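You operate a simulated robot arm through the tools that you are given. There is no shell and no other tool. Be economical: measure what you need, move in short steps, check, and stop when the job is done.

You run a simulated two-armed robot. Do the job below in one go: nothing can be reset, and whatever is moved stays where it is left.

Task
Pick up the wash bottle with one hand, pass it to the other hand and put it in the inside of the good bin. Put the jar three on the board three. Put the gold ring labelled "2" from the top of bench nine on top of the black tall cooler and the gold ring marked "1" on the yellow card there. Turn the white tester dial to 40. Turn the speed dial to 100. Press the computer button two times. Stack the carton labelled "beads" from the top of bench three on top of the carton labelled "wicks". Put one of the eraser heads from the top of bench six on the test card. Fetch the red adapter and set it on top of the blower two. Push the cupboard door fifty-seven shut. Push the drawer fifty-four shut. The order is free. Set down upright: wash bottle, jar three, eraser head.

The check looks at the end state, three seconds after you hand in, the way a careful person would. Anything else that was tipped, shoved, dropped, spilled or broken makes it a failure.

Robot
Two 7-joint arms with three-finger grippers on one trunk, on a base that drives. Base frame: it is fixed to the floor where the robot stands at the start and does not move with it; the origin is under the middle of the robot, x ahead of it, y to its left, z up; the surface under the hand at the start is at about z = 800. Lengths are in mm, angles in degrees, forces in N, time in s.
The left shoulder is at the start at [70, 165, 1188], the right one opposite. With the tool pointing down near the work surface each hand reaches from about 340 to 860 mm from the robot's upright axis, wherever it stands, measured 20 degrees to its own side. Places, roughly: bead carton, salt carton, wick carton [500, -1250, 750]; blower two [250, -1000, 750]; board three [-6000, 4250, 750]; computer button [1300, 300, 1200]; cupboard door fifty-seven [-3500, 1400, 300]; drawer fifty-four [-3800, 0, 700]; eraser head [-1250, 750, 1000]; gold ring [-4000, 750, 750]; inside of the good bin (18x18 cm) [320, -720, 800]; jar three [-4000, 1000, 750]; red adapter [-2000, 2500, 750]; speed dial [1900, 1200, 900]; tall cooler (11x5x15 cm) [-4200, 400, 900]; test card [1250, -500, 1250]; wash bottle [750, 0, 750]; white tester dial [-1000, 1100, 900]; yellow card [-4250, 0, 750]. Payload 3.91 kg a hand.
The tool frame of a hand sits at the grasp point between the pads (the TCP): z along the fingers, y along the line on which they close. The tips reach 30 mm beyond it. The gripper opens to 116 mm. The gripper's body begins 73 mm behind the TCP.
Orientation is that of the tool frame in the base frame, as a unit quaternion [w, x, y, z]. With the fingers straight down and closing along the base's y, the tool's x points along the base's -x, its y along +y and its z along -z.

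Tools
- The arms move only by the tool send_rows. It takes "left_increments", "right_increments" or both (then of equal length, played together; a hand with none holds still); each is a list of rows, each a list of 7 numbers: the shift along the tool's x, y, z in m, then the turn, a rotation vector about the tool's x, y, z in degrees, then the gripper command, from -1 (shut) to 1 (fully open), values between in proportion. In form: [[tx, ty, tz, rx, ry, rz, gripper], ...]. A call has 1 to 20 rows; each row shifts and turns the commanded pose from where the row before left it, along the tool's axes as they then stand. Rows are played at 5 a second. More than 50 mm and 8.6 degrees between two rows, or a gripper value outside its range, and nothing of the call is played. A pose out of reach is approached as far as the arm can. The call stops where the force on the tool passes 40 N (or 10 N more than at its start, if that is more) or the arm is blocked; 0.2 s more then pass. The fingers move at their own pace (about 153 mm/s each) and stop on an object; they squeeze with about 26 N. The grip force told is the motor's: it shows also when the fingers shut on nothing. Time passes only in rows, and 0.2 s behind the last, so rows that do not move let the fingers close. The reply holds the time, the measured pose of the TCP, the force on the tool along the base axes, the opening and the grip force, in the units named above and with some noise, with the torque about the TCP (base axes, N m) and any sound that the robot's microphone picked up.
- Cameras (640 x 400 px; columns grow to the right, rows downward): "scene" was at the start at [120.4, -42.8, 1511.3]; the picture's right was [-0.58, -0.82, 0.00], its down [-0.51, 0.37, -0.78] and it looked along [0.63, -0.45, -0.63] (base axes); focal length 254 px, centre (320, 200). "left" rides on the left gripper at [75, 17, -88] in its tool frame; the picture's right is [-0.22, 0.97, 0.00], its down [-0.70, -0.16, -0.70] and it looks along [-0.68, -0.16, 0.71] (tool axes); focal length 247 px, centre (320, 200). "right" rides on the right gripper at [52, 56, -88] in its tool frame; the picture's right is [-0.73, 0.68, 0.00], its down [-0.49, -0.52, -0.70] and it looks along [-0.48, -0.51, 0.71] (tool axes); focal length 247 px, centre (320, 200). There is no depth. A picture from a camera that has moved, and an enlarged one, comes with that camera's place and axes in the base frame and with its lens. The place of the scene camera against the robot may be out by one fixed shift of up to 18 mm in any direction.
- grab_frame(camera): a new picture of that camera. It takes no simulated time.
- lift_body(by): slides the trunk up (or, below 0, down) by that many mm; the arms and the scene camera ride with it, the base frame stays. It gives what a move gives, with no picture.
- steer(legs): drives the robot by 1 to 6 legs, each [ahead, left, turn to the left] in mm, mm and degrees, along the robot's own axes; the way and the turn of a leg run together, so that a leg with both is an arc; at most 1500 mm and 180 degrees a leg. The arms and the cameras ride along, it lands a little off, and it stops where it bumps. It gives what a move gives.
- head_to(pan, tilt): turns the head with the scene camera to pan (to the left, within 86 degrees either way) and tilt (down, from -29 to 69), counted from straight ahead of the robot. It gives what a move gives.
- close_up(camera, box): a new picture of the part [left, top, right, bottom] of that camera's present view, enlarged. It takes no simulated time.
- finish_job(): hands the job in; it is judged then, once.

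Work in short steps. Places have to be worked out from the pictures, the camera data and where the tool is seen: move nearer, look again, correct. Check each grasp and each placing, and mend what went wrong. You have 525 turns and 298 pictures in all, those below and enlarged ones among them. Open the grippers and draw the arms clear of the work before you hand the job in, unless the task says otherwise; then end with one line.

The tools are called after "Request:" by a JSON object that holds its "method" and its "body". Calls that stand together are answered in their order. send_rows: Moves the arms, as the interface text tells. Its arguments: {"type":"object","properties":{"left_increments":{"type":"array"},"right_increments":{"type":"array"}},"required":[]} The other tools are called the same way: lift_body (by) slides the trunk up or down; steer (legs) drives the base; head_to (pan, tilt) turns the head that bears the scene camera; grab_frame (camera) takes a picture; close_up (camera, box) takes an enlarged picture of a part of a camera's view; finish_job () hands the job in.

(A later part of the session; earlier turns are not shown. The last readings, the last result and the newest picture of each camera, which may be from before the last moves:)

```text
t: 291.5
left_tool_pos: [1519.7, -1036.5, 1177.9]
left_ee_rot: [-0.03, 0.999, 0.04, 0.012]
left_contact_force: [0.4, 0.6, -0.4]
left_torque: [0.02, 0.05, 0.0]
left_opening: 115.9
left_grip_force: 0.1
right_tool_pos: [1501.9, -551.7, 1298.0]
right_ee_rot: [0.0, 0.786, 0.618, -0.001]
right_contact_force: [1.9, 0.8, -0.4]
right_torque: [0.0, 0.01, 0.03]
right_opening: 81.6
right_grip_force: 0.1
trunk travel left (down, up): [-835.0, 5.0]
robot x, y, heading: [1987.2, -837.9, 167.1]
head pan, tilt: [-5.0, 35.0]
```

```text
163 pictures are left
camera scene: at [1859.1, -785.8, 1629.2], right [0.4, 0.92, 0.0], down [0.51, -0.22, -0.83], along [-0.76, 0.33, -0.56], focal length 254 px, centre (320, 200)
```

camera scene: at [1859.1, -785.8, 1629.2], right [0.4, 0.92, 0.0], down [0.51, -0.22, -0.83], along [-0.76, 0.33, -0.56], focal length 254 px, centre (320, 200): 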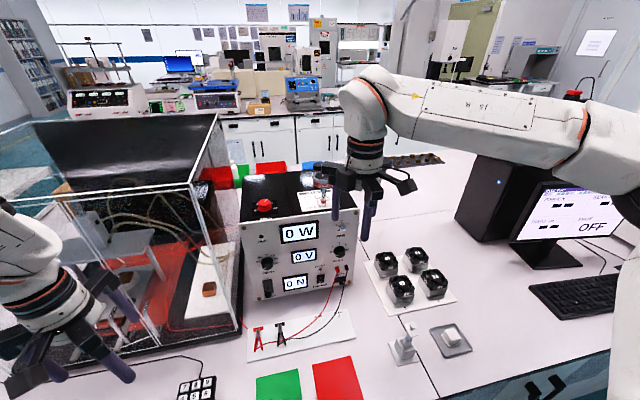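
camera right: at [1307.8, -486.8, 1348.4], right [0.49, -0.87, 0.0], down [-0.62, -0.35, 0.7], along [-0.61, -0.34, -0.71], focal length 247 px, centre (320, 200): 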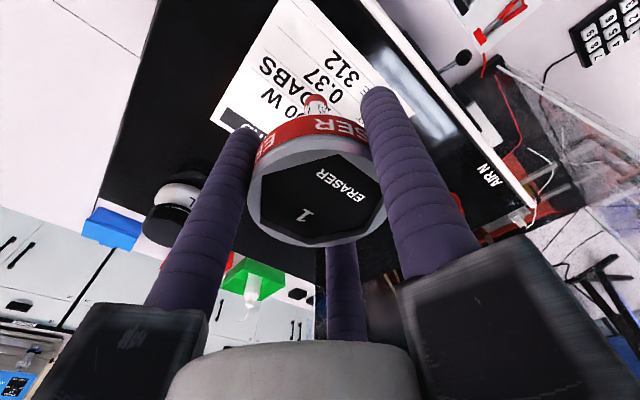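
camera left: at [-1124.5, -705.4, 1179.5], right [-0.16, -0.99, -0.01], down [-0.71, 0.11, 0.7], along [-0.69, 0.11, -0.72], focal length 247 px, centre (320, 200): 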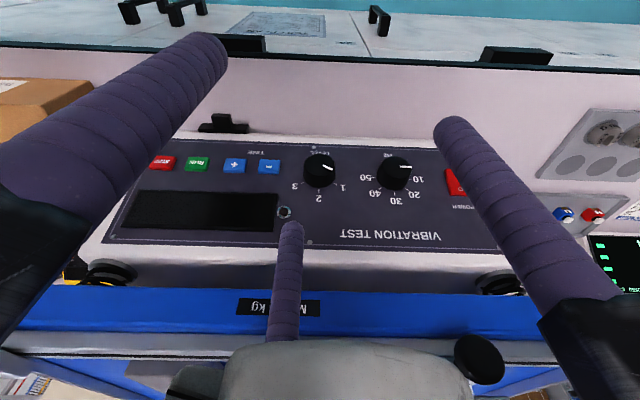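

The eraser is done and standing. Next is the computer button on top of the black tower: I'll strafe right to bring it in front of the right arm.

Request:
{"method": "steer", "body": {"legs": [[-80, 0, 0], [0, -783, 0]]}}

Request:
{"method": "head_to", "body": {"pan": -5, "tilt": 25}}

Request:
{"method": "grab_frame", "body": {"camera": "scene"}}

```text
t: 296.4
left_tool_pos: [1768.4, -289.6, 1177.8]
left_ee_rot: [-0.031, 0.999, 0.041, 0.013]
left_contact_force: [0.0, -0.2, 1.0]
left_torque: [-0.01, 0.01, 0.0]
left_opening: 116.0
left_grip_force: 0.1
right_tool_pos: [1749.7, 196.6, 1297.1]
right_ee_rot: [-0.001, 0.784, 0.621, 0.0]
right_contact_force: [-0.4, -0.2, 0.0]
right_torque: [0.01, 0.03, -0.01]
right_opening: 81.1
right_grip_force: 0.0
trunk travel left (down, up): [-835.0, 5.0]
robot x, y, heading: [2233.8, -88.5, 167.6]
head pan, tilt: [-5.0, 35.0]
```

```text
t: 297.1
left_tool_pos: [1769.1, -289.2, 1177.0]
left_ee_rot: [-0.033, 0.998, 0.042, 0.014]
left_contact_force: [-0.5, -0.2, -0.5]
left_torque: [0.02, 0.0, -0.01]
left_opening: 116.0
left_grip_force: 0.0
right_tool_pos: [1749.1, 197.7, 1297.9]
right_ee_rot: [0.0, 0.784, 0.621, -0.001]
right_contact_force: [-0.2, 0.6, 0.9]
right_torque: [-0.01, 0.0, 0.0]
right_opening: 81.3
right_grip_force: 0.1
trunk travel left (down, up): [-835.0, 5.0]
robot x, y, heading: [2238.3, -87.1, 167.5]
head pan, tilt: [-5.0, 25.0]
```

```text
162 pictures are left
camera scene: at [2103.9, -37.5, 1638.1], right [0.38, 0.93, 0.0], down [0.43, -0.18, -0.88], along [-0.82, 0.33, -0.47], focal length 254 px, centre (320, 200)
```

scene: 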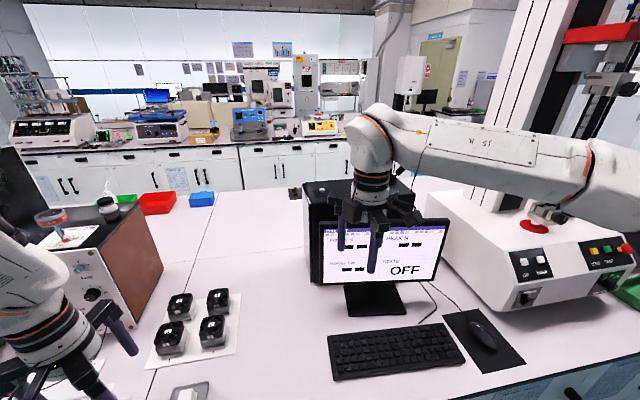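

I'll check the eraser head from this side and look at the computer top.

Request:
{"method": "close_up", "body": {"camera": "scene", "box": [0, 170, 150, 300]}}

Request:
{"method": "close_up", "body": {"camera": "scene", "box": [270, 130, 450, 280]}}

```text
3.08 times, centred on (75, 235) of scene
camera zoom: at [2103.9, -37.5, 1638.1], right [0.38, 0.93, 0.0], down [0.43, -0.18, -0.88], along [-0.82, 0.33, -0.47], focal length 780 px, centre (1074, 92)
```

zoom: 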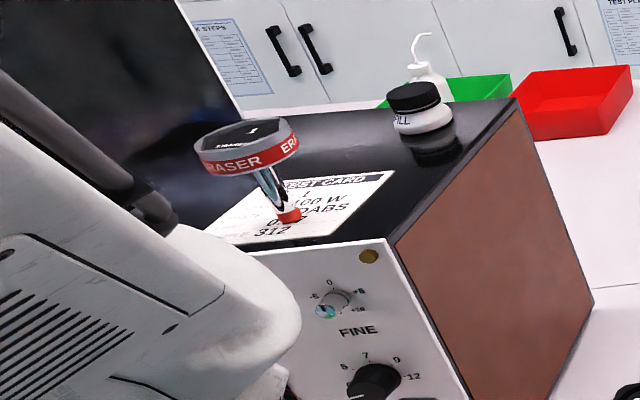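

```text
2.67 times, centred on (360, 205) of scene
camera zoom: at [2103.9, -37.5, 1638.1], right [0.38, 0.93, 0.0], down [0.43, -0.18, -0.88], along [-0.82, 0.33, -0.47], focal length 676 px, centre (213, 187)
```

zoom: 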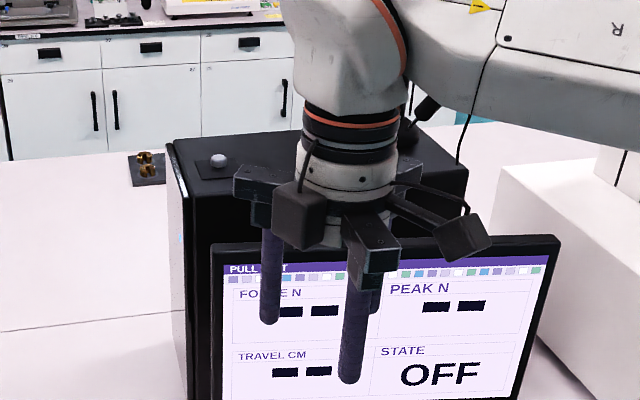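

The eraser is upright (its lean matches the wide-angle perspective). The button is at about (1275, 303, 1205). I'll drive up to the bench, close the right fingers, and tilt the hand 45° forward for reach.

Request:
{"method": "steer", "body": {"legs": [[88, 0, 0]]}}

Request:
{"method": "send_rows", "body": {"right_increments": [[0, 0, 0, 7.5, 0, 0, -1], [0, 0, 0, 7.5, 0, 0, -1], [0, 0, 0, 7.5, 0, 0, -1], [0, 0, 0, 7.5, 0, 0, -1], [0, 0, 0, 7.5, 0, 0, -1], [0, 0, 0, 7.5, 0, 0, -1], [0, 0, 0, 0, 0, 0, -1]]}}

Request:
{"method": "grab_frame", "body": {"camera": "right"}}

Request:
{"method": "grab_frame", "body": {"camera": "scene"}}

```text
t: 298.2
left_tool_pos: [1686.9, -270.0, 1177.5]
left_ee_rot: [-0.033, 0.999, 0.041, 0.013]
left_contact_force: [1.0, -1.0, 0.1]
left_torque: [-0.03, 0.05, -0.07]
left_opening: 116.1
left_grip_force: 0.1
right_tool_pos: [1668.1, 216.2, 1299.6]
right_ee_rot: [-0.001, 0.784, 0.621, -0.001]
right_contact_force: [0.6, 0.0, -0.3]
right_torque: [0.02, 0.05, -0.01]
right_opening: 81.3
right_grip_force: 0.0
trunk travel left (down, up): [-835.0, 5.0]
robot x, y, heading: [2148.6, -68.5, 167.6]
head pan, tilt: [-5.0, 25.0]
```

```text
t: 299.8
left_tool_pos: [1683.4, -269.8, 1175.9]
left_ee_rot: [-0.034, 0.998, 0.043, 0.014]
left_contact_force: [0.1, 0.0, 0.3]
left_torque: [0.0, 0.03, 0.02]
left_opening: 116.2
left_grip_force: 0.1
right_tool_pos: [1665.3, 216.1, 1297.9]
right_ee_rot: [-0.301, 0.724, 0.573, -0.239]
right_contact_force: [-0.3, -0.9, -0.6]
right_torque: [0.01, -0.01, -0.02]
right_opening: 9.2
right_grip_force: 26.0
trunk travel left (down, up): [-835.0, 5.0]
robot x, y, heading: [2151.2, -69.4, 167.7]
head pan, tilt: [-5.0, 25.0]
```

```text
159 pictures are left
camera right: at [1776.1, 243.0, 1320.7], right [0.3, -0.82, -0.48], down [0.01, -0.5, 0.86], along [-0.95, -0.26, -0.14], focal length 247 px, centre (320, 200)
```

right: 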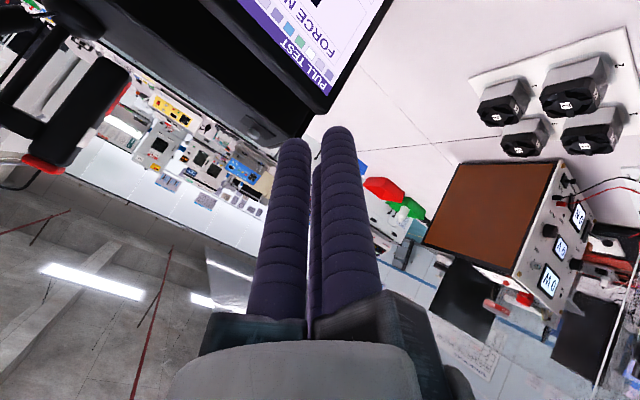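

```text
158 pictures are left
camera scene: at [2018.1, -20.0, 1640.8], right [0.37, 0.93, 0.0], down [0.41, -0.16, -0.9], along [-0.83, 0.33, -0.44], focal length 254 px, centre (320, 200)
```

scene: 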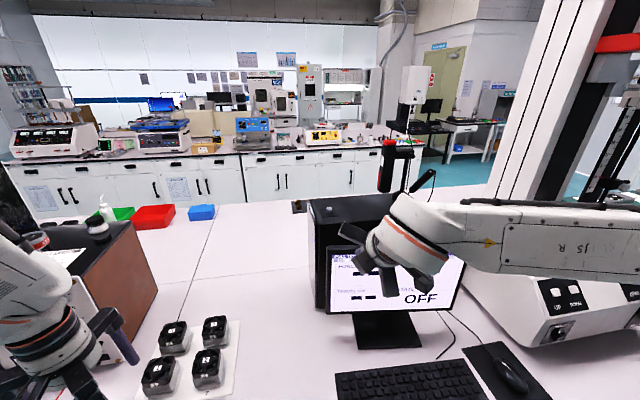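

The tilt worked. I'll enlarge the scene on the button for an updated position.

Request:
{"method": "close_up", "body": {"camera": "scene", "box": [300, 170, 400, 240]}}

Request:
{"method": "close_up", "body": {"camera": "right", "box": [160, 60, 360, 200]}}

```text
5.71 times, centred on (350, 205) of scene
camera zoom: at [2018.1, -20.0, 1640.8], right [0.37, 0.93, 0.0], down [0.41, -0.16, -0.9], along [-0.83, 0.33, -0.44], focal length 1449 px, centre (149, 171)
```

zoom: 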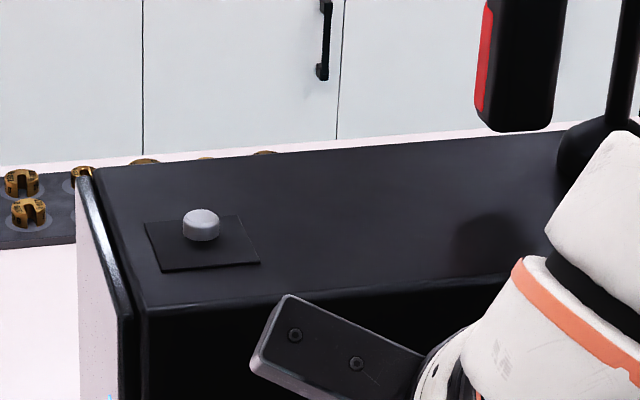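

```text
2.86 times, centred on (260, 130) of right
camera zoom: at [1776.1, 243.0, 1320.7], right [0.3, -0.82, -0.48], down [0.01, -0.5, 0.86], along [-0.95, -0.26, -0.14], focal length 706 px, centre (491, 400)
```

zoom: 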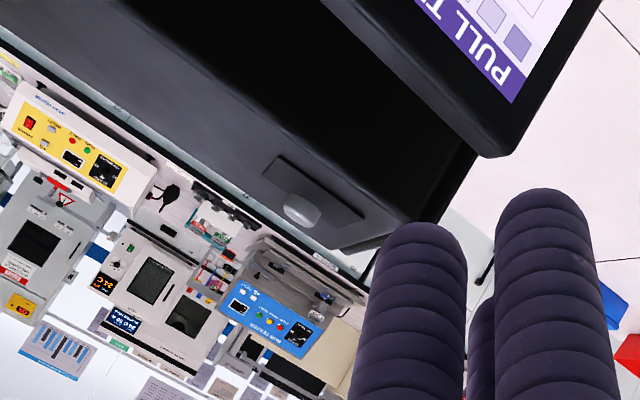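

The button is near (1262, 295, 1200). I'll move the closed fingers over the monitor to about 100 mm short of it and refine.

Request:
{"method": "send_rows", "body": {"right_increments": [[-0.0018, -0.0293, 0.0311, 0, 0, 0, -1], [-0.0018, -0.0293, 0.0311, 0, 0, 0, -1], [-0.0018, -0.0293, 0.0311, 0, 0, 0, -1], [-0.0018, -0.0293, 0.0311, 0, 0, 0, -1], [-0.0018, -0.0293, 0.0311, 0, 0, 0, -1], [-0.0018, -0.0293, 0.0311, 0, 0, 0, -1], [-0.0018, -0.0293, 0.0311, 0, 0, 0, -1], [0, 0, 0, 0, 0, 0, -1]]}}

Request:
{"method": "grab_frame", "body": {"camera": "right"}}

Request:
{"method": "close_up", "body": {"camera": "scene", "box": [290, 130, 430, 240]}}

```text
t: 301.6
left_tool_pos: [1683.8, -270.7, 1176.7]
left_ee_rot: [-0.034, 0.998, 0.043, 0.013]
left_contact_force: [0.3, 0.3, -0.6]
left_torque: [-0.01, 0.03, 0.0]
left_opening: 116.1
left_grip_force: 0.1
right_tool_pos: [1371.8, 274.1, 1290.0]
right_ee_rot: [-0.3, 0.724, 0.573, -0.238]
right_contact_force: [0.2, -0.3, 0.7]
right_torque: [0.02, 0.02, -0.06]
right_opening: 9.3
right_grip_force: 26.2
trunk travel left (down, up): [-835.0, 5.0]
robot x, y, heading: [2153.3, -72.1, 167.1]
head pan, tilt: [-5.0, 25.0]
```

```text
155 pictures are left
camera right: at [1482.8, 300.1, 1312.9], right [0.3, -0.82, -0.48], down [0.01, -0.5, 0.87], along [-0.95, -0.26, -0.14], focal length 247 px, centre (320, 200)
```

right: 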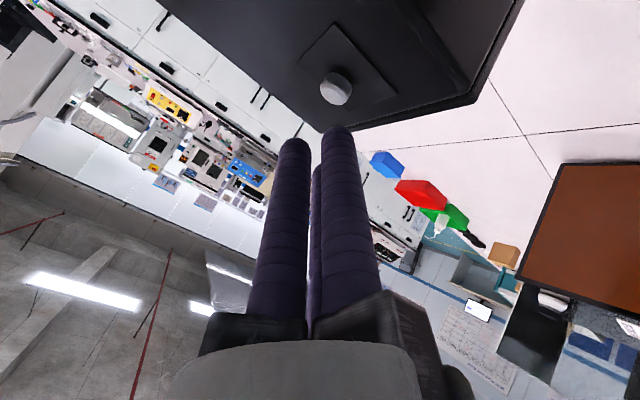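

```text
3.64 times, centred on (360, 185) of scene
camera zoom: at [2018.9, -19.5, 1641.3], right [0.37, 0.93, 0.0], down [0.41, -0.16, -0.9], along [-0.84, 0.33, -0.44], focal length 922 px, centre (174, 254)
```

zoom: 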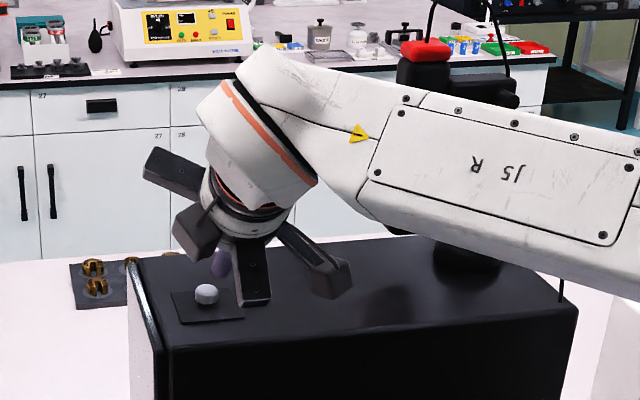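

Two hand views agree on the button top at (1315, 285, 1212). I'll hover the lowest fingertip 17 mm above it.

Request:
{"method": "send_rows", "body": {"right_increments": [[-0.001, -0.0083, 0.0282, 0, 0, 0, -1], [-0.001, -0.0083, 0.0282, 0, 0, 0, -1], [0, 0, 0, 0, 0, 0, -1]]}}

Request:
{"method": "grab_frame", "body": {"camera": "right"}}

Request:
{"method": "close_up", "body": {"camera": "scene", "box": [290, 150, 390, 240]}}

```text
t: 302.4
left_tool_pos: [1685.4, -269.9, 1177.3]
left_ee_rot: [-0.034, 0.998, 0.043, 0.014]
left_contact_force: [0.1, -0.4, 0.3]
left_torque: [-0.02, 0.04, 0.03]
left_opening: 115.9
left_grip_force: 0.1
right_tool_pos: [1321.3, 283.1, 1261.2]
right_ee_rot: [-0.301, 0.724, 0.573, -0.239]
right_contact_force: [0.7, 0.2, 0.7]
right_torque: [0.02, -0.02, 0.01]
right_opening: 9.3
right_grip_force: 26.1
trunk travel left (down, up): [-835.0, 5.0]
robot x, y, heading: [2152.3, -72.4, 167.3]
head pan, tilt: [-5.0, 25.0]
```

```text
153 pictures are left
camera right: at [1432.1, 310.1, 1284.9], right [0.3, -0.82, -0.48], down [0.01, -0.5, 0.86], along [-0.95, -0.26, -0.14], focal length 247 px, centre (320, 200)
```

right: 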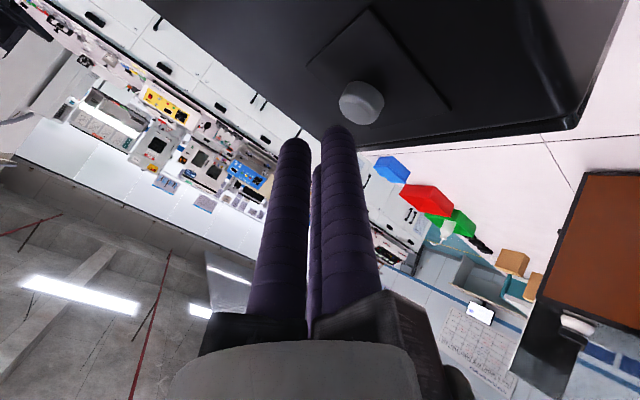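

```text
4.44 times, centred on (340, 195) of scene
camera zoom: at [2019.6, -19.5, 1641.6], right [0.37, 0.93, 0.0], down [0.41, -0.16, -0.9], along [-0.84, 0.33, -0.44], focal length 1127 px, centre (231, 222)
```

zoom: 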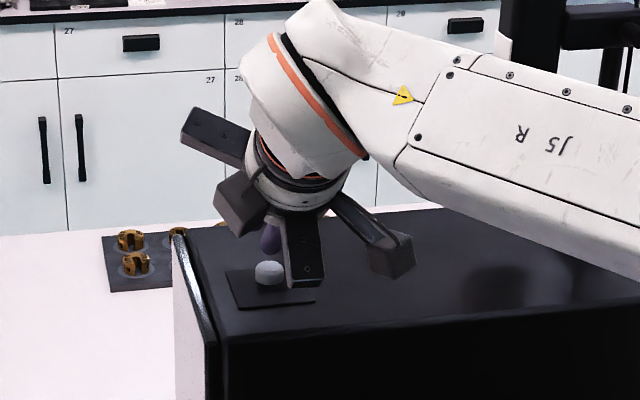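

The tip will land within about 5 mm of the button's centre. I'll nudge 4 mm and lower straight down in small steps, watching force and sound.

Request:
{"method": "send_rows", "body": {"right_increments": [[-0.001, 0.0031, -0.0031, 0, 0, 0, -1], [0, 0.0043, 0.0043, 0, 0, 0, -1], [0, 0.0036, 0.0036, 0, 0, 0, -1], [0, 0, 0, 0, 0, 0, -1]]}}

Request:
{"method": "grab_frame", "body": {"camera": "right"}}

```text
t: 303.4
left_tool_pos: [1683.5, -267.8, 1176.8]
left_ee_rot: [-0.034, 0.998, 0.043, 0.014]
left_contact_force: [0.7, 0.1, 0.2]
left_torque: [0.01, 0.01, 0.0]
left_opening: 116.0
left_grip_force: 0.1
right_tool_pos: [1323.8, 281.2, 1249.2]
right_ee_rot: [-0.301, 0.724, 0.573, -0.239]
right_contact_force: [-0.4, 0.4, 0.7]
right_torque: [0.01, 0.0, 0.01]
right_opening: 9.3
right_grip_force: 25.7
trunk travel left (down, up): [-835.0, 5.0]
robot x, y, heading: [2151.5, -72.3, 167.2]
head pan, tilt: [-5.0, 25.0]
```

```text
151 pictures are left
camera right: at [1435.7, 307.9, 1273.0], right [0.3, -0.82, -0.48], down [0.01, -0.5, 0.86], along [-0.95, -0.26, -0.14], focal length 247 px, centre (320, 200)
```

right: 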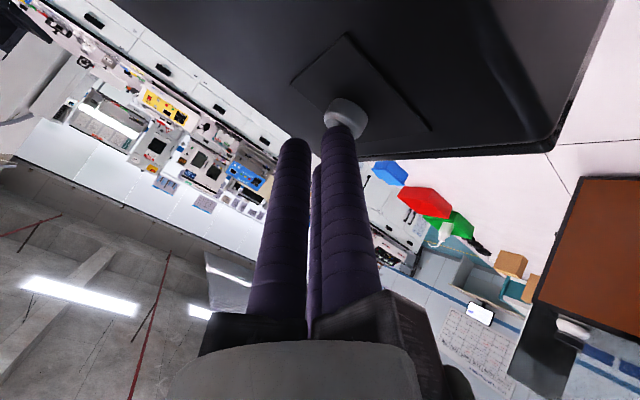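

The tip is directly over the button. I'll press down in 1.5 mm steps.

Request:
{"method": "send_rows", "body": {"right_increments": [[0, 0.0011, 0.0011, 0, 0, 0, -1], [0, 0.0011, 0.0011, 0, 0, 0, -1], [0, 0.0011, 0.0011, 0, 0, 0, -1], [0, 0, 0, 0, 0, 0, -1]]}}

```text
t: 304.4
left_tool_pos: [1683.9, -270.9, 1175.7]
left_ee_rot: [-0.034, 0.998, 0.043, 0.013]
left_contact_force: [0.8, 0.2, -0.7]
left_torque: [0.0, -0.01, 0.04]
left_opening: 116.2
left_grip_force: 0.1
right_tool_pos: [1324.5, 281.0, 1246.3]
right_ee_rot: [-0.301, 0.724, 0.573, -0.238]
right_contact_force: [-0.6, 0.7, 3.9]
right_torque: [0.01, 0.06, 0.0]
right_opening: 9.2
right_grip_force: 25.9
trunk travel left (down, up): [-835.0, 5.0]
robot x, y, heading: [2151.4, -70.7, 167.7]
head pan, tilt: [-5.0, 25.0]
heard: click
```

A click: first press. I'll rise clear and press the same way a second time.

Request:
{"method": "send_rows", "body": {"right_increments": [[0, -0.004, -0.004, 0, 0, 0, -1], [0, -0.004, -0.004, 0, 0, 0, -1], [0, 0, 0, 0, 0, 0, -1], [0, 0, 0, 0, 0, 0, -1], [0, 0, 0, 0, 0, 0, -1]]}}

Request:
{"method": "grab_frame", "body": {"camera": "scene"}}

```text
t: 305.6
left_tool_pos: [1683.1, -270.0, 1176.4]
left_ee_rot: [-0.033, 0.998, 0.042, 0.015]
left_contact_force: [-0.3, -0.3, -0.1]
left_torque: [0.03, 0.02, 0.01]
left_opening: 116.0
left_grip_force: 0.1
right_tool_pos: [1323.5, 280.1, 1258.0]
right_ee_rot: [-0.3, 0.724, 0.573, -0.239]
right_contact_force: [0.6, -0.4, -0.9]
right_torque: [-0.01, -0.01, -0.03]
right_opening: 9.1
right_grip_force: 26.4
trunk travel left (down, up): [-835.0, 5.0]
robot x, y, heading: [2152.5, -72.1, 167.2]
head pan, tilt: [-5.0, 25.0]
```

```text
150 pictures are left
camera scene: at [2017.7, -19.5, 1641.9], right [0.37, 0.93, 0.0], down [0.4, -0.16, -0.9], along [-0.84, 0.33, -0.43], focal length 254 px, centre (320, 200)
```

scene: 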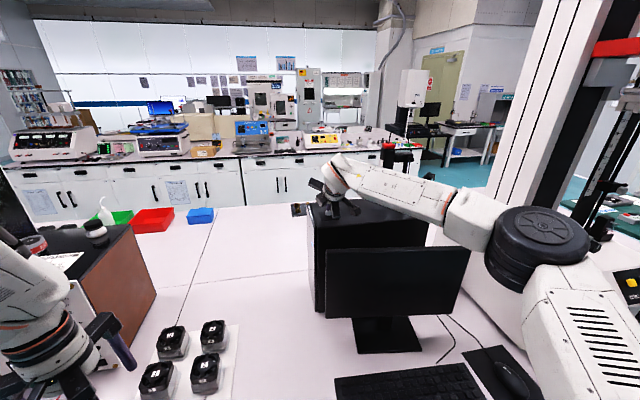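

The first press registered: the screen switched off. Now the second press.

Request:
{"method": "send_rows", "body": {"right_increments": [[0, 0.004, 0.004, 0, 0, 0, -1], [0, 0.0018, 0.0018, 0, 0, 0, -1], [0, 0.0011, 0.0011, 0, 0, 0, -1], [0, 0.0011, 0.0011, 0, 0, 0, -1], [0, 0, 0, 0, 0, 0, -1]]}}

```text
t: 306.8
left_tool_pos: [1683.3, -270.7, 1176.0]
left_ee_rot: [-0.034, 0.998, 0.042, 0.015]
left_contact_force: [0.1, 0.2, 0.0]
left_torque: [-0.02, -0.01, 0.02]
left_opening: 116.1
left_grip_force: 0.0
right_tool_pos: [1324.2, 281.9, 1248.0]
right_ee_rot: [-0.3, 0.725, 0.573, -0.238]
right_contact_force: [-0.2, -0.4, 2.3]
right_torque: [0.01, 0.03, 0.0]
right_opening: 9.2
right_grip_force: 26.1
trunk travel left (down, up): [-835.0, 5.0]
robot x, y, heading: [2151.7, -68.2, 167.1]
head pan, tilt: [-5.0, 25.0]
heard: click
```

The second click was heard. I'll rise, tilt clear, and withdraw over the monitor.

Request:
{"method": "send_rows", "body": {"right_increments": [[0, -0.005, -0.005, 0, 0, 0, -1], [0, -0.012, -0.012, 0, 0, 0, -1], [0, -0.012, -0.012, 0, 0, 0, -1], [0.0018, 0.0293, -0.0311, 0, 0, 0, -1], [0.0018, 0.0293, -0.0311, 0, 0, 0, -1], [0.0018, 0.0293, -0.0311, 0, 0, 0, -1], [0.0018, 0.0293, -0.0311, 0, 0, 0, -1], [0.0018, 0.0293, -0.0311, 0, 0, 0, -1], [0.0018, 0.0293, -0.0311, 0, 0, 0, -1], [0.0018, 0.0293, -0.0311, 0, 0, 0, -1], [0.0018, 0.0293, -0.0311, 0, 0, 0, -1]]}}

Request:
{"method": "grab_frame", "body": {"camera": "scene"}}

```text
t: 309.2
left_tool_pos: [1685.4, -269.8, 1177.2]
left_ee_rot: [-0.034, 0.998, 0.042, 0.014]
left_contact_force: [-0.2, -0.1, 0.8]
left_torque: [-0.01, 0.02, 0.0]
left_opening: 115.9
left_grip_force: 0.2
right_tool_pos: [1660.8, 215.8, 1296.6]
right_ee_rot: [-0.301, 0.724, 0.572, -0.239]
right_contact_force: [-0.1, 0.4, 0.4]
right_torque: [-0.03, -0.03, -0.01]
right_opening: 9.5
right_grip_force: 26.0
trunk travel left (down, up): [-835.0, 5.0]
robot x, y, heading: [2150.8, -72.0, 167.3]
head pan, tilt: [-5.0, 25.0]
```

```text
149 pictures are left
camera scene: at [2020.3, -19.4, 1642.5], right [0.37, 0.93, 0.0], down [0.4, -0.16, -0.9], along [-0.84, 0.33, -0.43], focal length 254 px, centre (320, 200)
```

scene: 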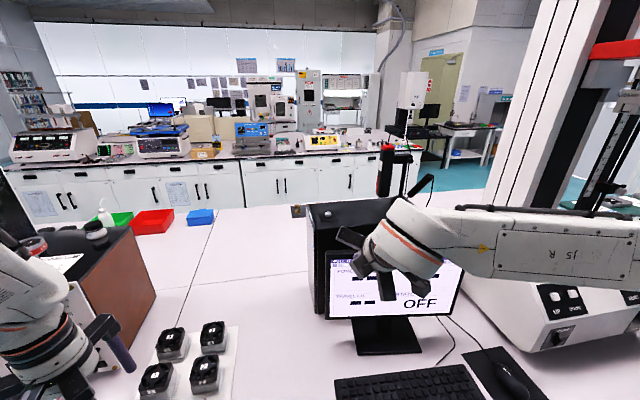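

Both presses are done and the screen is back as before. Next is the speed dial, on the white column machine to the right. I'll back off and look that way.

Request:
{"method": "steer", "body": {"legs": [[-300, 0, 0]]}}

Request:
{"method": "head_to", "body": {"pan": -55, "tilt": 30}}

Request:
{"method": "grab_frame", "body": {"camera": "scene"}}

```text
t: 311.3
left_tool_pos: [1974.3, -334.2, 1176.2]
left_ee_rot: [-0.034, 0.998, 0.041, 0.015]
left_contact_force: [0.1, 0.0, 0.3]
left_torque: [-0.02, 0.0, -0.01]
left_opening: 116.2
left_grip_force: 0.1
right_tool_pos: [1949.2, 151.1, 1294.3]
right_ee_rot: [-0.301, 0.724, 0.574, -0.237]
right_contact_force: [-0.9, -1.1, 0.0]
right_torque: [-0.01, 0.0, 0.01]
right_opening: 9.2
right_grip_force: 26.3
trunk travel left (down, up): [-835.0, 5.0]
robot x, y, heading: [2443.6, -141.4, 167.6]
head pan, tilt: [-5.0, 25.0]
```

```text
t: 312.5
left_tool_pos: [1974.9, -336.0, 1176.7]
left_ee_rot: [-0.034, 0.998, 0.042, 0.013]
left_contact_force: [-0.3, 0.0, -0.4]
left_torque: [-0.03, -0.04, 0.0]
left_opening: 115.9
left_grip_force: 0.0
right_tool_pos: [1950.4, 151.2, 1294.9]
right_ee_rot: [-0.3, 0.724, 0.572, -0.239]
right_contact_force: [0.2, -0.2, -0.9]
right_torque: [-0.01, -0.01, -0.01]
right_opening: 9.2
right_grip_force: 26.3
trunk travel left (down, up): [-835.0, 5.0]
robot x, y, heading: [2442.0, -139.9, 167.3]
head pan, tilt: [-55.0, 30.0]
```

```text
148 pictures are left
camera scene: at [2360.2, -34.8, 1634.9], right [0.92, 0.38, 0.0], down [0.19, -0.46, -0.87], along [-0.33, 0.8, -0.5], focal length 254 px, centre (320, 200)
```

scene: 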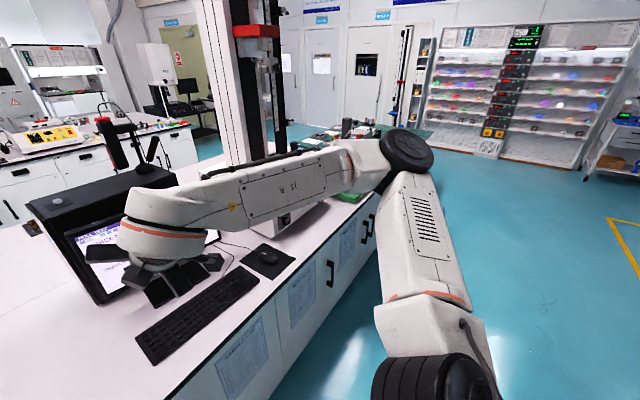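

The aisle is clear for about 1 m. I'll strafe right 950 mm and view the machine's panel.

Request:
{"method": "steer", "body": {"legs": [[0, -950, 0]]}}

Request:
{"method": "head_to", "body": {"pan": 0, "tilt": 30}}

Request:
{"method": "grab_frame", "body": {"camera": "scene"}}

```text
t: 317.4
left_tool_pos: [2182.0, 584.5, 1175.6]
left_ee_rot: [-0.034, 0.999, 0.039, 0.014]
left_contact_force: [0.4, -0.9, 0.6]
left_torque: [0.01, 0.0, 0.03]
left_opening: 116.1
left_grip_force: 0.1
right_tool_pos: [2159.3, 1071.1, 1295.6]
right_ee_rot: [-0.302, 0.726, 0.57, -0.237]
right_contact_force: [-0.1, -0.1, 0.5]
right_torque: [0.0, 0.02, -0.01]
right_opening: 9.1
right_grip_force: 26.2
trunk travel left (down, up): [-835.0, 5.0]
robot x, y, heading: [2651.6, 781.8, 166.9]
head pan, tilt: [-55.0, 30.0]
```

```text
t: 318.6
left_tool_pos: [2182.3, 584.6, 1178.1]
left_ee_rot: [-0.035, 0.999, 0.039, 0.014]
left_contact_force: [0.2, 0.0, -0.1]
left_torque: [0.0, -0.03, 0.02]
left_opening: 115.9
left_grip_force: 0.0
right_tool_pos: [2160.4, 1071.3, 1296.1]
right_ee_rot: [-0.301, 0.727, 0.57, -0.237]
right_contact_force: [0.1, -0.2, 0.2]
right_torque: [0.01, 0.01, -0.01]
right_opening: 9.2
right_grip_force: 25.5
trunk travel left (down, up): [-835.0, 5.0]
robot x, y, heading: [2653.4, 781.2, 167.1]
head pan, tilt: [0.0, 30.0]
```

```text
147 pictures are left
camera scene: at [2518.2, 831.4, 1635.5], right [0.36, 0.93, 0.0], down [0.46, -0.18, -0.87], along [-0.81, 0.31, -0.49], focal length 254 px, centre (320, 200)
```

scene: 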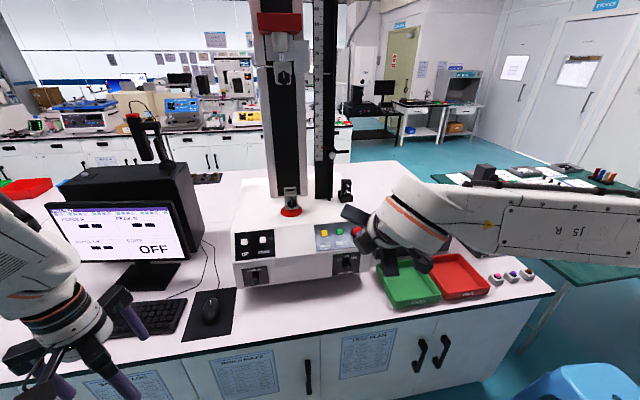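

Request:
{"method": "close_up", "body": {"camera": "scene", "box": [220, 200, 380, 300]}}

```text
4.00 times, centred on (300, 250) of scene
camera zoom: at [2518.2, 831.4, 1635.5], right [0.36, 0.93, 0.0], down [0.46, -0.18, -0.87], along [-0.81, 0.31, -0.49], focal length 1014 px, centre (400, 0)
```

zoom: 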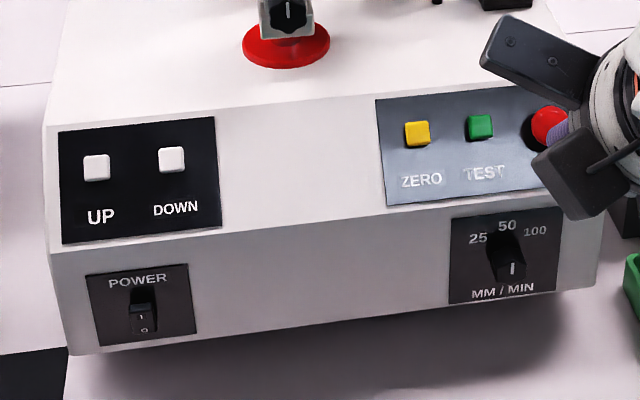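

The speed dial (25/50/100 mm/min) is on the low vertical front face of this machine, at about (1808, 1232, 865). I'll drive closer, lower the trunk, and bring the right hand camera to look at it.

Request:
{"method": "steer", "body": {"legs": [[230, 0, 0]]}}

Request:
{"method": "lift_body", "body": {"by": -240}}

Request:
{"method": "head_to", "body": {"pan": -15, "tilt": 40}}

Request:
{"method": "grab_frame", "body": {"camera": "scene"}}

Request:
{"method": "grab_frame", "body": {"camera": "right"}}

```text
t: 320.3
left_tool_pos: [1961.3, 633.1, 1176.5]
left_ee_rot: [-0.036, 0.998, 0.041, 0.015]
left_contact_force: [-0.8, 0.2, 0.4]
left_torque: [0.0, 0.05, 0.0]
left_opening: 115.8
left_grip_force: 0.0
right_tool_pos: [1939.2, 1120.6, 1296.5]
right_ee_rot: [-0.302, 0.726, 0.571, -0.238]
right_contact_force: [-0.3, 0.7, 0.8]
right_torque: [0.0, 0.02, 0.04]
right_opening: 9.2
right_grip_force: 26.0
trunk travel left (down, up): [-835.0, 5.0]
robot x, y, heading: [2431.5, 832.5, 167.0]
head pan, tilt: [0.0, 30.0]
```

```text
t: 322.8
left_tool_pos: [1959.9, 634.9, 937.2]
left_ee_rot: [-0.038, 0.998, 0.041, 0.015]
left_contact_force: [1.2, 0.4, -0.4]
left_torque: [-0.01, 0.06, 0.04]
left_opening: 116.2
left_grip_force: 0.0
right_tool_pos: [1938.8, 1122.7, 1056.2]
right_ee_rot: [-0.301, 0.726, 0.571, -0.238]
right_contact_force: [0.0, -0.2, -0.3]
right_torque: [-0.01, 0.01, -0.01]
right_opening: 9.2
right_grip_force: 26.3
trunk travel left (down, up): [-595.0, 245.0]
robot x, y, heading: [2431.1, 830.0, 167.4]
head pan, tilt: [0.0, 30.0]
```

```text
t: 323.6
left_tool_pos: [1959.3, 635.1, 936.9]
left_ee_rot: [-0.035, 0.998, 0.04, 0.014]
left_contact_force: [0.0, 0.0, -0.2]
left_torque: [0.02, -0.03, 0.0]
left_opening: 116.1
left_grip_force: 0.0
right_tool_pos: [1937.3, 1122.0, 1055.7]
right_ee_rot: [-0.302, 0.725, 0.572, -0.237]
right_contact_force: [-0.3, 0.1, 0.6]
right_torque: [0.04, -0.01, -0.01]
right_opening: 9.2
right_grip_force: 26.2
trunk travel left (down, up): [-595.0, 245.0]
robot x, y, heading: [2428.3, 830.1, 167.3]
head pan, tilt: [-15.0, 40.0]
```

```text
145 pictures are left
camera scene: at [2305.1, 888.9, 1379.6], right [0.47, 0.88, 0.0], down [0.57, -0.3, -0.77], along [-0.68, 0.36, -0.64], focal length 254 px, centre (320, 200)
```

scene: 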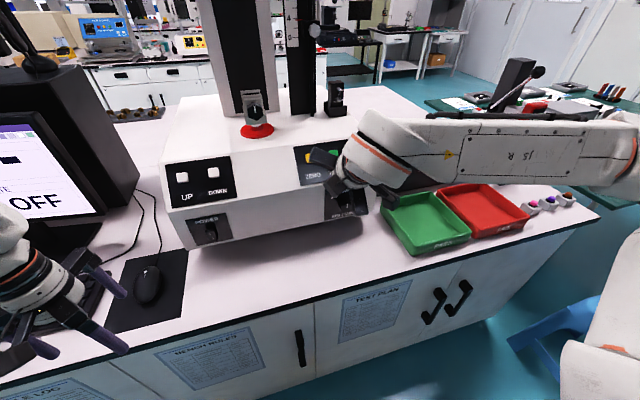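

```text
144 pictures are left
camera right: at [2049.1, 1147.1, 1078.7], right [0.3, -0.82, -0.48], down [0.01, -0.5, 0.86], along [-0.96, -0.26, -0.14], focal length 247 px, centre (320, 200)
```

right: 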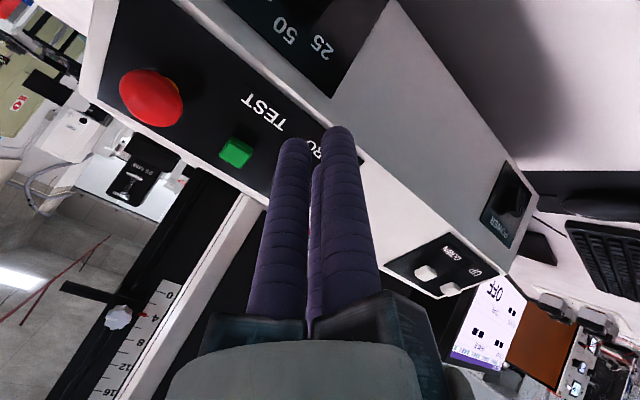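

I'll lower the right hand in front of the dial and tilt it closer to horizontal for a straight look.

Request:
{"method": "send_rows", "body": {"right_increments": [[0.017, 0.029, 0.0156, 0, 0, 0, -1], [0.017, 0.029, 0.0156, 0, 0, 0, -1], [0.017, 0.029, 0.0156, 0, 0, 0, -1], [0.017, 0.029, 0.0156, 0, 0, 0, -1], [0, 0, 0, 6.25, 0, 0, -1], [0, 0, 0, 6.25, 0, 0, -1], [0, 0, 0, 6.25, 0, 0, -1], [0, 0, 0, 6.25, 0, 0, -1], [0, 0, 0, 0, 0, 0, -1]]}}

Request:
{"method": "grab_frame", "body": {"camera": "right"}}

Request:
{"method": "close_up", "body": {"camera": "scene", "box": [280, 130, 400, 240]}}

```text
t: 325.5
left_tool_pos: [1963.2, 635.2, 938.4]
left_ee_rot: [-0.036, 0.999, 0.038, 0.012]
left_contact_force: [0.0, -0.1, -1.1]
left_torque: [-0.01, 0.0, 0.01]
left_opening: 115.8
left_grip_force: 0.0
right_tool_pos: [1928.4, 1190.8, 929.1]
right_ee_rot: [-0.446, 0.647, 0.508, -0.353]
right_contact_force: [19.8, -2.2, 6.2]
right_torque: [-0.08, 0.2, 0.13]
right_opening: 9.3
right_grip_force: 26.1
right hand out of reach, approached as far as the arm can: row 3, 4, 5, 6, 7, 8
trunk travel left (down, up): [-595.0, 245.0]
robot x, y, heading: [2434.2, 831.0, 166.9]
head pan, tilt: [-15.0, 40.0]
stopped in row 9 (right hand): the force on the tool passed its limit at 44 N (the readings are from after the stop); the commanded pose is now the measured one
```

```text
143 pictures are left
camera right: at [2040.5, 1216.6, 907.7], right [0.06, -0.77, -0.64], down [0.35, -0.58, 0.74], along [-0.94, -0.26, 0.23], focal length 247 px, centre (320, 200)
```

right: 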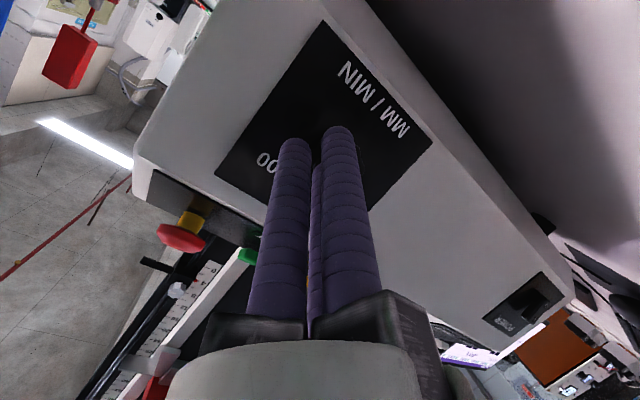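

```text
3.64 times, centred on (340, 185) of scene
camera zoom: at [2310.5, 888.7, 1380.2], right [0.47, 0.88, 0.0], down [0.57, -0.3, -0.77], along [-0.68, 0.36, -0.64], focal length 922 px, centre (247, 254)
```

zoom: 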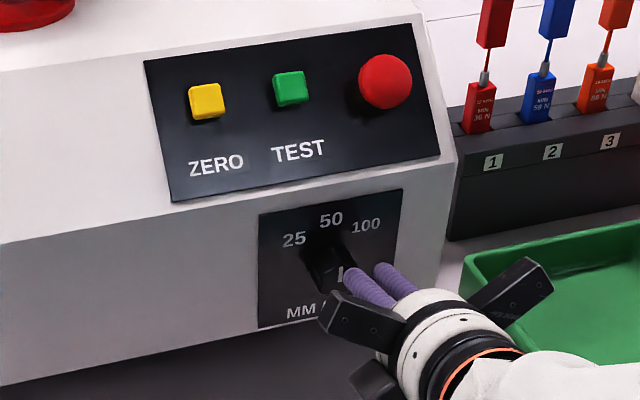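

The fingertips touched the panel because the arm could not hold the stand-off. I'll back straight off.

Request:
{"method": "send_rows", "body": {"right_increments": [[0, 0, -0.03, 0, 0, 0, -1], [0, 0, -0.03, 0, 0, 0, -1], [0, 0, 0, 0, 0, 0, -1]]}}

Request:
{"method": "close_up", "body": {"camera": "scene", "box": [300, 160, 380, 230]}}

Request:
{"method": "close_up", "body": {"camera": "right", "box": [180, 0, 480, 220]}}

```text
t: 326.3
left_tool_pos: [1963.8, 634.5, 938.7]
left_ee_rot: [-0.036, 0.998, 0.04, 0.012]
left_contact_force: [0.9, 0.2, -0.1]
left_torque: [-0.03, -0.03, -0.02]
left_opening: 116.1
left_grip_force: 0.0
right_tool_pos: [1928.1, 1190.1, 928.8]
right_ee_rot: [-0.447, 0.646, 0.508, -0.354]
right_contact_force: [29.2, -1.3, 6.8]
right_torque: [-0.01, 0.18, 0.15]
right_opening: 9.3
right_grip_force: 25.7
right hand out of reach, approached as far as the arm can: row 1, 2
trunk travel left (down, up): [-595.0, 245.0]
robot x, y, heading: [2431.0, 834.2, 167.1]
head pan, tilt: [-15.0, 40.0]
```

```text
5.71 times, centred on (340, 195) of scene
camera zoom: at [2311.6, 888.5, 1380.1], right [0.47, 0.88, 0.0], down [0.56, -0.3, -0.77], along [-0.68, 0.36, -0.64], focal length 1449 px, centre (206, 229)
```

zoom: 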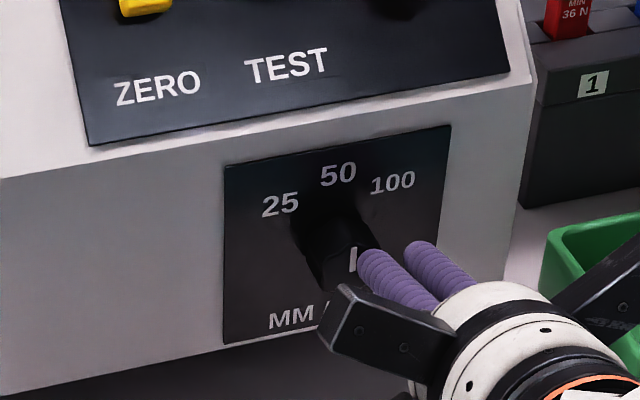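

```text
1.82 times, centred on (330, 110) of right
camera zoom: at [2040.4, 1216.6, 907.6], right [0.06, -0.77, -0.64], down [0.35, -0.58, 0.74], along [-0.94, -0.26, 0.23], focal length 449 px, centre (302, 364)
```

zoom: 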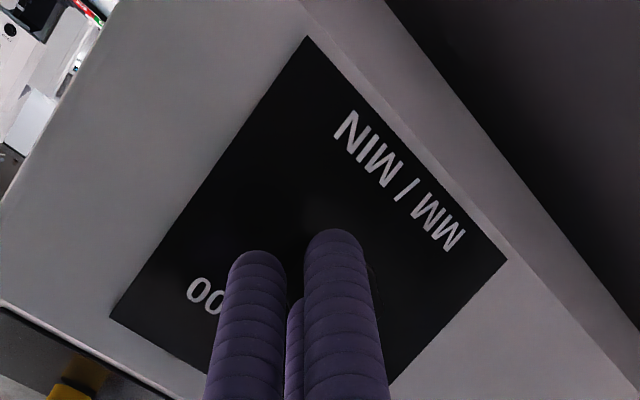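

The arm is at its inner limit in this posture, so I'll back the base away instead.

Request:
{"method": "steer", "body": {"legs": [[-100, 0, 0]]}}

Request:
{"method": "close_up", "body": {"camera": "scene", "box": [290, 130, 390, 220]}}

Request:
{"method": "grab_frame", "body": {"camera": "right"}}

```text
t: 327.5
left_tool_pos: [2057.6, 613.8, 936.4]
left_ee_rot: [-0.036, 0.998, 0.04, 0.015]
left_contact_force: [-0.7, 0.2, -0.4]
left_torque: [0.0, 0.04, 0.02]
left_opening: 116.1
left_grip_force: 0.0
right_tool_pos: [2022.1, 1168.3, 927.5]
right_ee_rot: [-0.446, 0.646, 0.509, -0.353]
right_contact_force: [-0.2, 0.2, -0.2]
right_torque: [0.02, 0.0, 0.05]
right_opening: 9.2
right_grip_force: 25.7
trunk travel left (down, up): [-595.0, 245.0]
robot x, y, heading: [2527.4, 809.6, 167.0]
head pan, tilt: [-15.0, 40.0]
```

```text
4.44 times, centred on (340, 175) of scene
camera zoom: at [2403.9, 866.8, 1379.7], right [0.47, 0.88, 0.0], down [0.57, -0.3, -0.77], along [-0.68, 0.36, -0.64], focal length 1127 px, centre (231, 311)
```

zoom: 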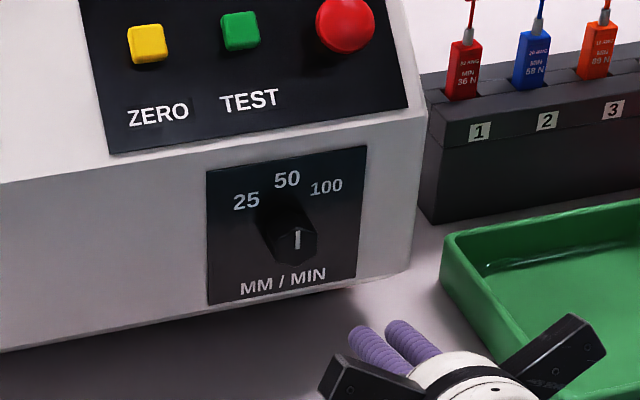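

```text
138 pictures are left
camera right: at [2133.7, 1194.9, 906.4], right [0.06, -0.77, -0.64], down [0.34, -0.58, 0.74], along [-0.94, -0.26, 0.23], focal length 247 px, centre (320, 200)
```

right: 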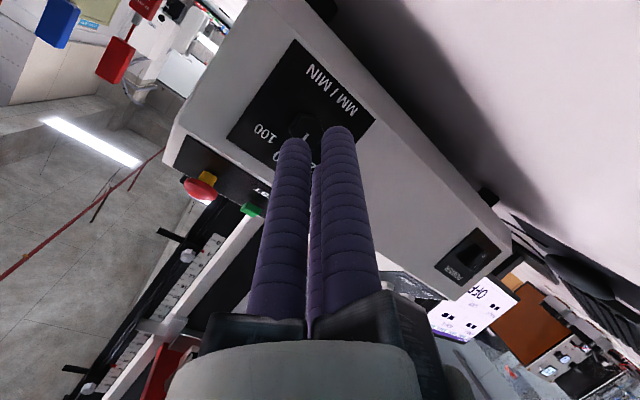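

The dial still reads 50, with its pointer straight up, and 100 lies about 45–50° clockwise. The dial face is at about (1903, 1185, 919). I'll level the hand to horizontal, open the fingers, and look.

Request:
{"method": "send_rows", "body": {"right_increments": [[0, 0, 0, 6, 0, 0, 0.2], [0, 0, 0, 6, 0, 0, 0.2], [0, 0, 0, 5, 0, 0, 0.2], [0, 0, 0, 0, 0, 0, 0.2]]}}

Request:
{"method": "grab_frame", "body": {"camera": "right"}}

```text
t: 328.5
left_tool_pos: [2056.5, 612.8, 936.6]
left_ee_rot: [-0.036, 0.998, 0.04, 0.015]
left_contact_force: [0.0, -0.2, 0.4]
left_torque: [0.0, 0.02, -0.02]
left_opening: 116.2
left_grip_force: 0.1
right_tool_pos: [2018.4, 1169.3, 926.4]
right_ee_rot: [-0.537, 0.572, 0.452, -0.425]
right_contact_force: [-0.2, 0.0, 0.4]
right_torque: [0.0, 0.0, 0.03]
right_opening: 69.7
right_grip_force: 0.1
right hand out of reach, approached as far as the arm can: row 1
trunk travel left (down, up): [-595.0, 245.0]
robot x, y, heading: [2528.1, 808.0, 166.9]
head pan, tilt: [-15.0, 40.0]
```

```text
137 pictures are left
camera right: at [2119.3, 1198.4, 876.1], right [-0.13, -0.72, -0.68], down [0.53, -0.63, 0.57], along [-0.84, -0.29, 0.47], focal length 247 px, centre (320, 200)
```

right: 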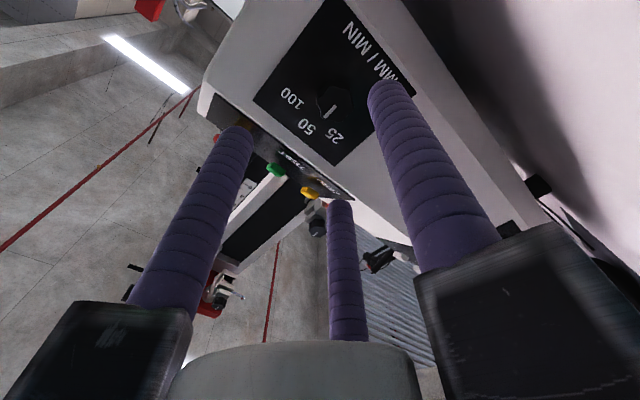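

The hand is now level, and two views agree on the knob face at (1902, 1185, 919.5). I'll correct 11 mm sideways and advance most of the way.

Request:
{"method": "send_rows", "body": {"right_increments": [[-0.0057, 0, 0.025, 0, 0, 0, 0.2], [-0.0057, 0, 0.025, 0, 0, 0, 0.2], [0, 0, 0.022, 0, 0, 0, 0.2], [0, 0, 0, 0, 0, 0, 0.2]]}}

Request:
{"method": "grab_frame", "body": {"camera": "right"}}

```text
t: 329.5
left_tool_pos: [2056.4, 614.5, 936.8]
left_ee_rot: [-0.035, 0.998, 0.04, 0.015]
left_contact_force: [0.1, 0.2, -0.1]
left_torque: [-0.02, -0.03, 0.02]
left_opening: 115.9
left_grip_force: 0.0
right_tool_pos: [1946.1, 1175.2, 922.5]
right_ee_rot: [-0.537, 0.573, 0.451, -0.424]
right_contact_force: [0.2, 0.2, 0.3]
right_torque: [0.01, 0.01, 0.02]
right_opening: 69.6
right_grip_force: 0.0
trunk travel left (down, up): [-595.0, 245.0]
robot x, y, heading: [2522.4, 812.2, 167.2]
head pan, tilt: [-15.0, 40.0]
```

```text
136 pictures are left
camera right: at [2046.7, 1204.0, 871.3], right [-0.13, -0.72, -0.68], down [0.53, -0.63, 0.57], along [-0.84, -0.29, 0.47], focal length 247 px, centre (320, 200)
```

right: 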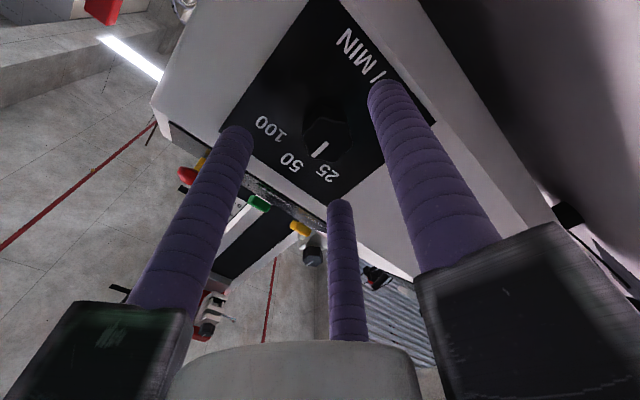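

Nearly on axis. I'll nudge 3 mm and advance 27 mm to surround the knob.

Request:
{"method": "send_rows", "body": {"right_increments": [[-0.003, 0.003, 0.012, 0, 0, 0, 0.2], [0, 0, 0.01, 0, 0, 0, 0.2], [0, 0, 0.005, 0, 0, 0, 0.2], [0, 0, 0, 0, 0, 0, 0.2]]}}

Request:
{"method": "grab_frame", "body": {"camera": "right"}}

```text
t: 330.5
left_tool_pos: [2057.3, 613.9, 936.1]
left_ee_rot: [-0.036, 0.998, 0.04, 0.014]
left_contact_force: [-0.4, 0.7, 0.5]
left_torque: [-0.03, -0.02, 0.01]
left_opening: 115.8
left_grip_force: 0.0
right_tool_pos: [1918.8, 1178.7, 916.1]
right_ee_rot: [-0.536, 0.573, 0.451, -0.424]
right_contact_force: [0.0, -0.6, -0.3]
right_torque: [-0.01, -0.03, 0.02]
right_opening: 69.9
right_grip_force: 0.1
trunk travel left (down, up): [-595.0, 245.0]
robot x, y, heading: [2524.5, 807.9, 167.1]
head pan, tilt: [-15.0, 40.0]
```

```text
135 pictures are left
camera right: at [2019.5, 1207.2, 866.5], right [-0.13, -0.72, -0.68], down [0.53, -0.63, 0.57], along [-0.84, -0.29, 0.47], focal length 247 px, centre (320, 200)
```

right: 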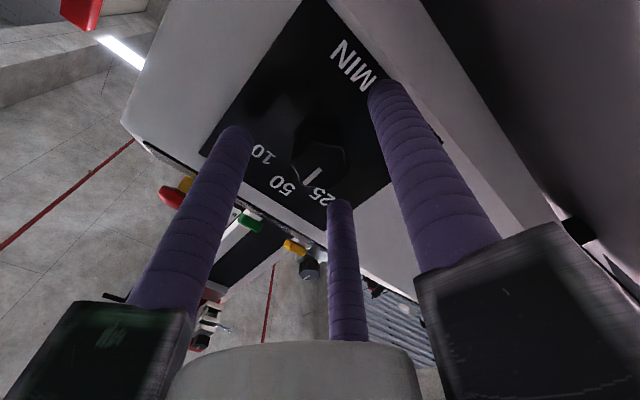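

Centred. I'll close on the knob.

Request:
{"method": "send_rows", "body": {"right_increments": [[0, 0, 0, 0, 0, 0, -0.2], [0, 0, 0, 0, 0, 0, -1], [0, 0, 0, 0, 0, 0, -1], [0, 0, 0, 0, 0, 0, -1]]}}

Request:
{"method": "grab_frame", "body": {"camera": "right"}}

```text
t: 331.5
left_tool_pos: [2057.2, 610.8, 936.9]
left_ee_rot: [-0.037, 0.998, 0.039, 0.014]
left_contact_force: [-0.8, 1.0, -0.2]
left_torque: [0.01, -0.02, -0.02]
left_opening: 116.1
left_grip_force: 0.0
right_tool_pos: [1916.0, 1172.6, 921.1]
right_ee_rot: [-0.539, 0.569, 0.452, -0.425]
right_contact_force: [-15.7, -15.6, 22.4]
right_torque: [0.06, 0.38, 0.78]
right_opening: 31.5
right_grip_force: 44.8
trunk travel left (down, up): [-595.0, 245.0]
robot x, y, heading: [2526.7, 807.8, 167.3]
head pan, tilt: [-15.0, 40.0]
```

```text
134 pictures are left
camera right: at [2018.0, 1203.1, 870.8], right [-0.13, -0.72, -0.68], down [0.54, -0.63, 0.56], along [-0.83, -0.29, 0.47], focal length 247 px, centre (320, 200)
```

right: 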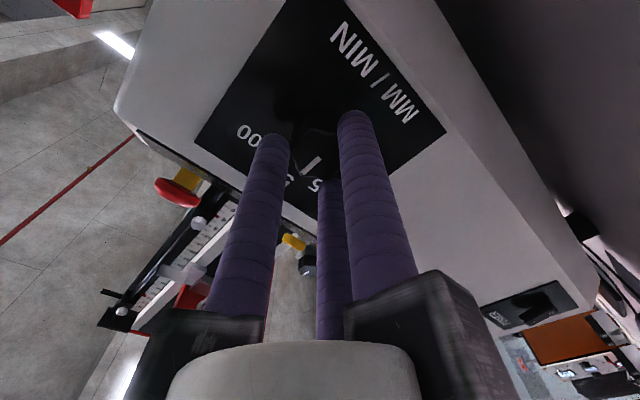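

Gripped at 31.5 mm. I'll relieve the side load before turning.

Request:
{"method": "send_rows", "body": {"right_increments": [[-0.004, -0.0035, 0, 0, 0, 0, -1], [0, 0, 0, 0, 0, 0, -1]]}}

```text
t: 332.1
left_tool_pos: [2057.6, 611.4, 936.0]
left_ee_rot: [-0.037, 0.998, 0.038, 0.014]
left_contact_force: [-0.1, 1.0, 0.6]
left_torque: [-0.02, -0.01, -0.06]
left_opening: 115.7
left_grip_force: 0.1
right_tool_pos: [1916.4, 1174.0, 921.2]
right_ee_rot: [-0.538, 0.573, 0.45, -0.424]
right_contact_force: [-12.7, -11.5, 16.9]
right_torque: [0.1, 0.52, -0.05]
right_opening: 31.6
right_grip_force: 45.4
trunk travel left (down, up): [-595.0, 245.0]
robot x, y, heading: [2527.6, 809.7, 167.2]
head pan, tilt: [-15.0, 40.0]
```

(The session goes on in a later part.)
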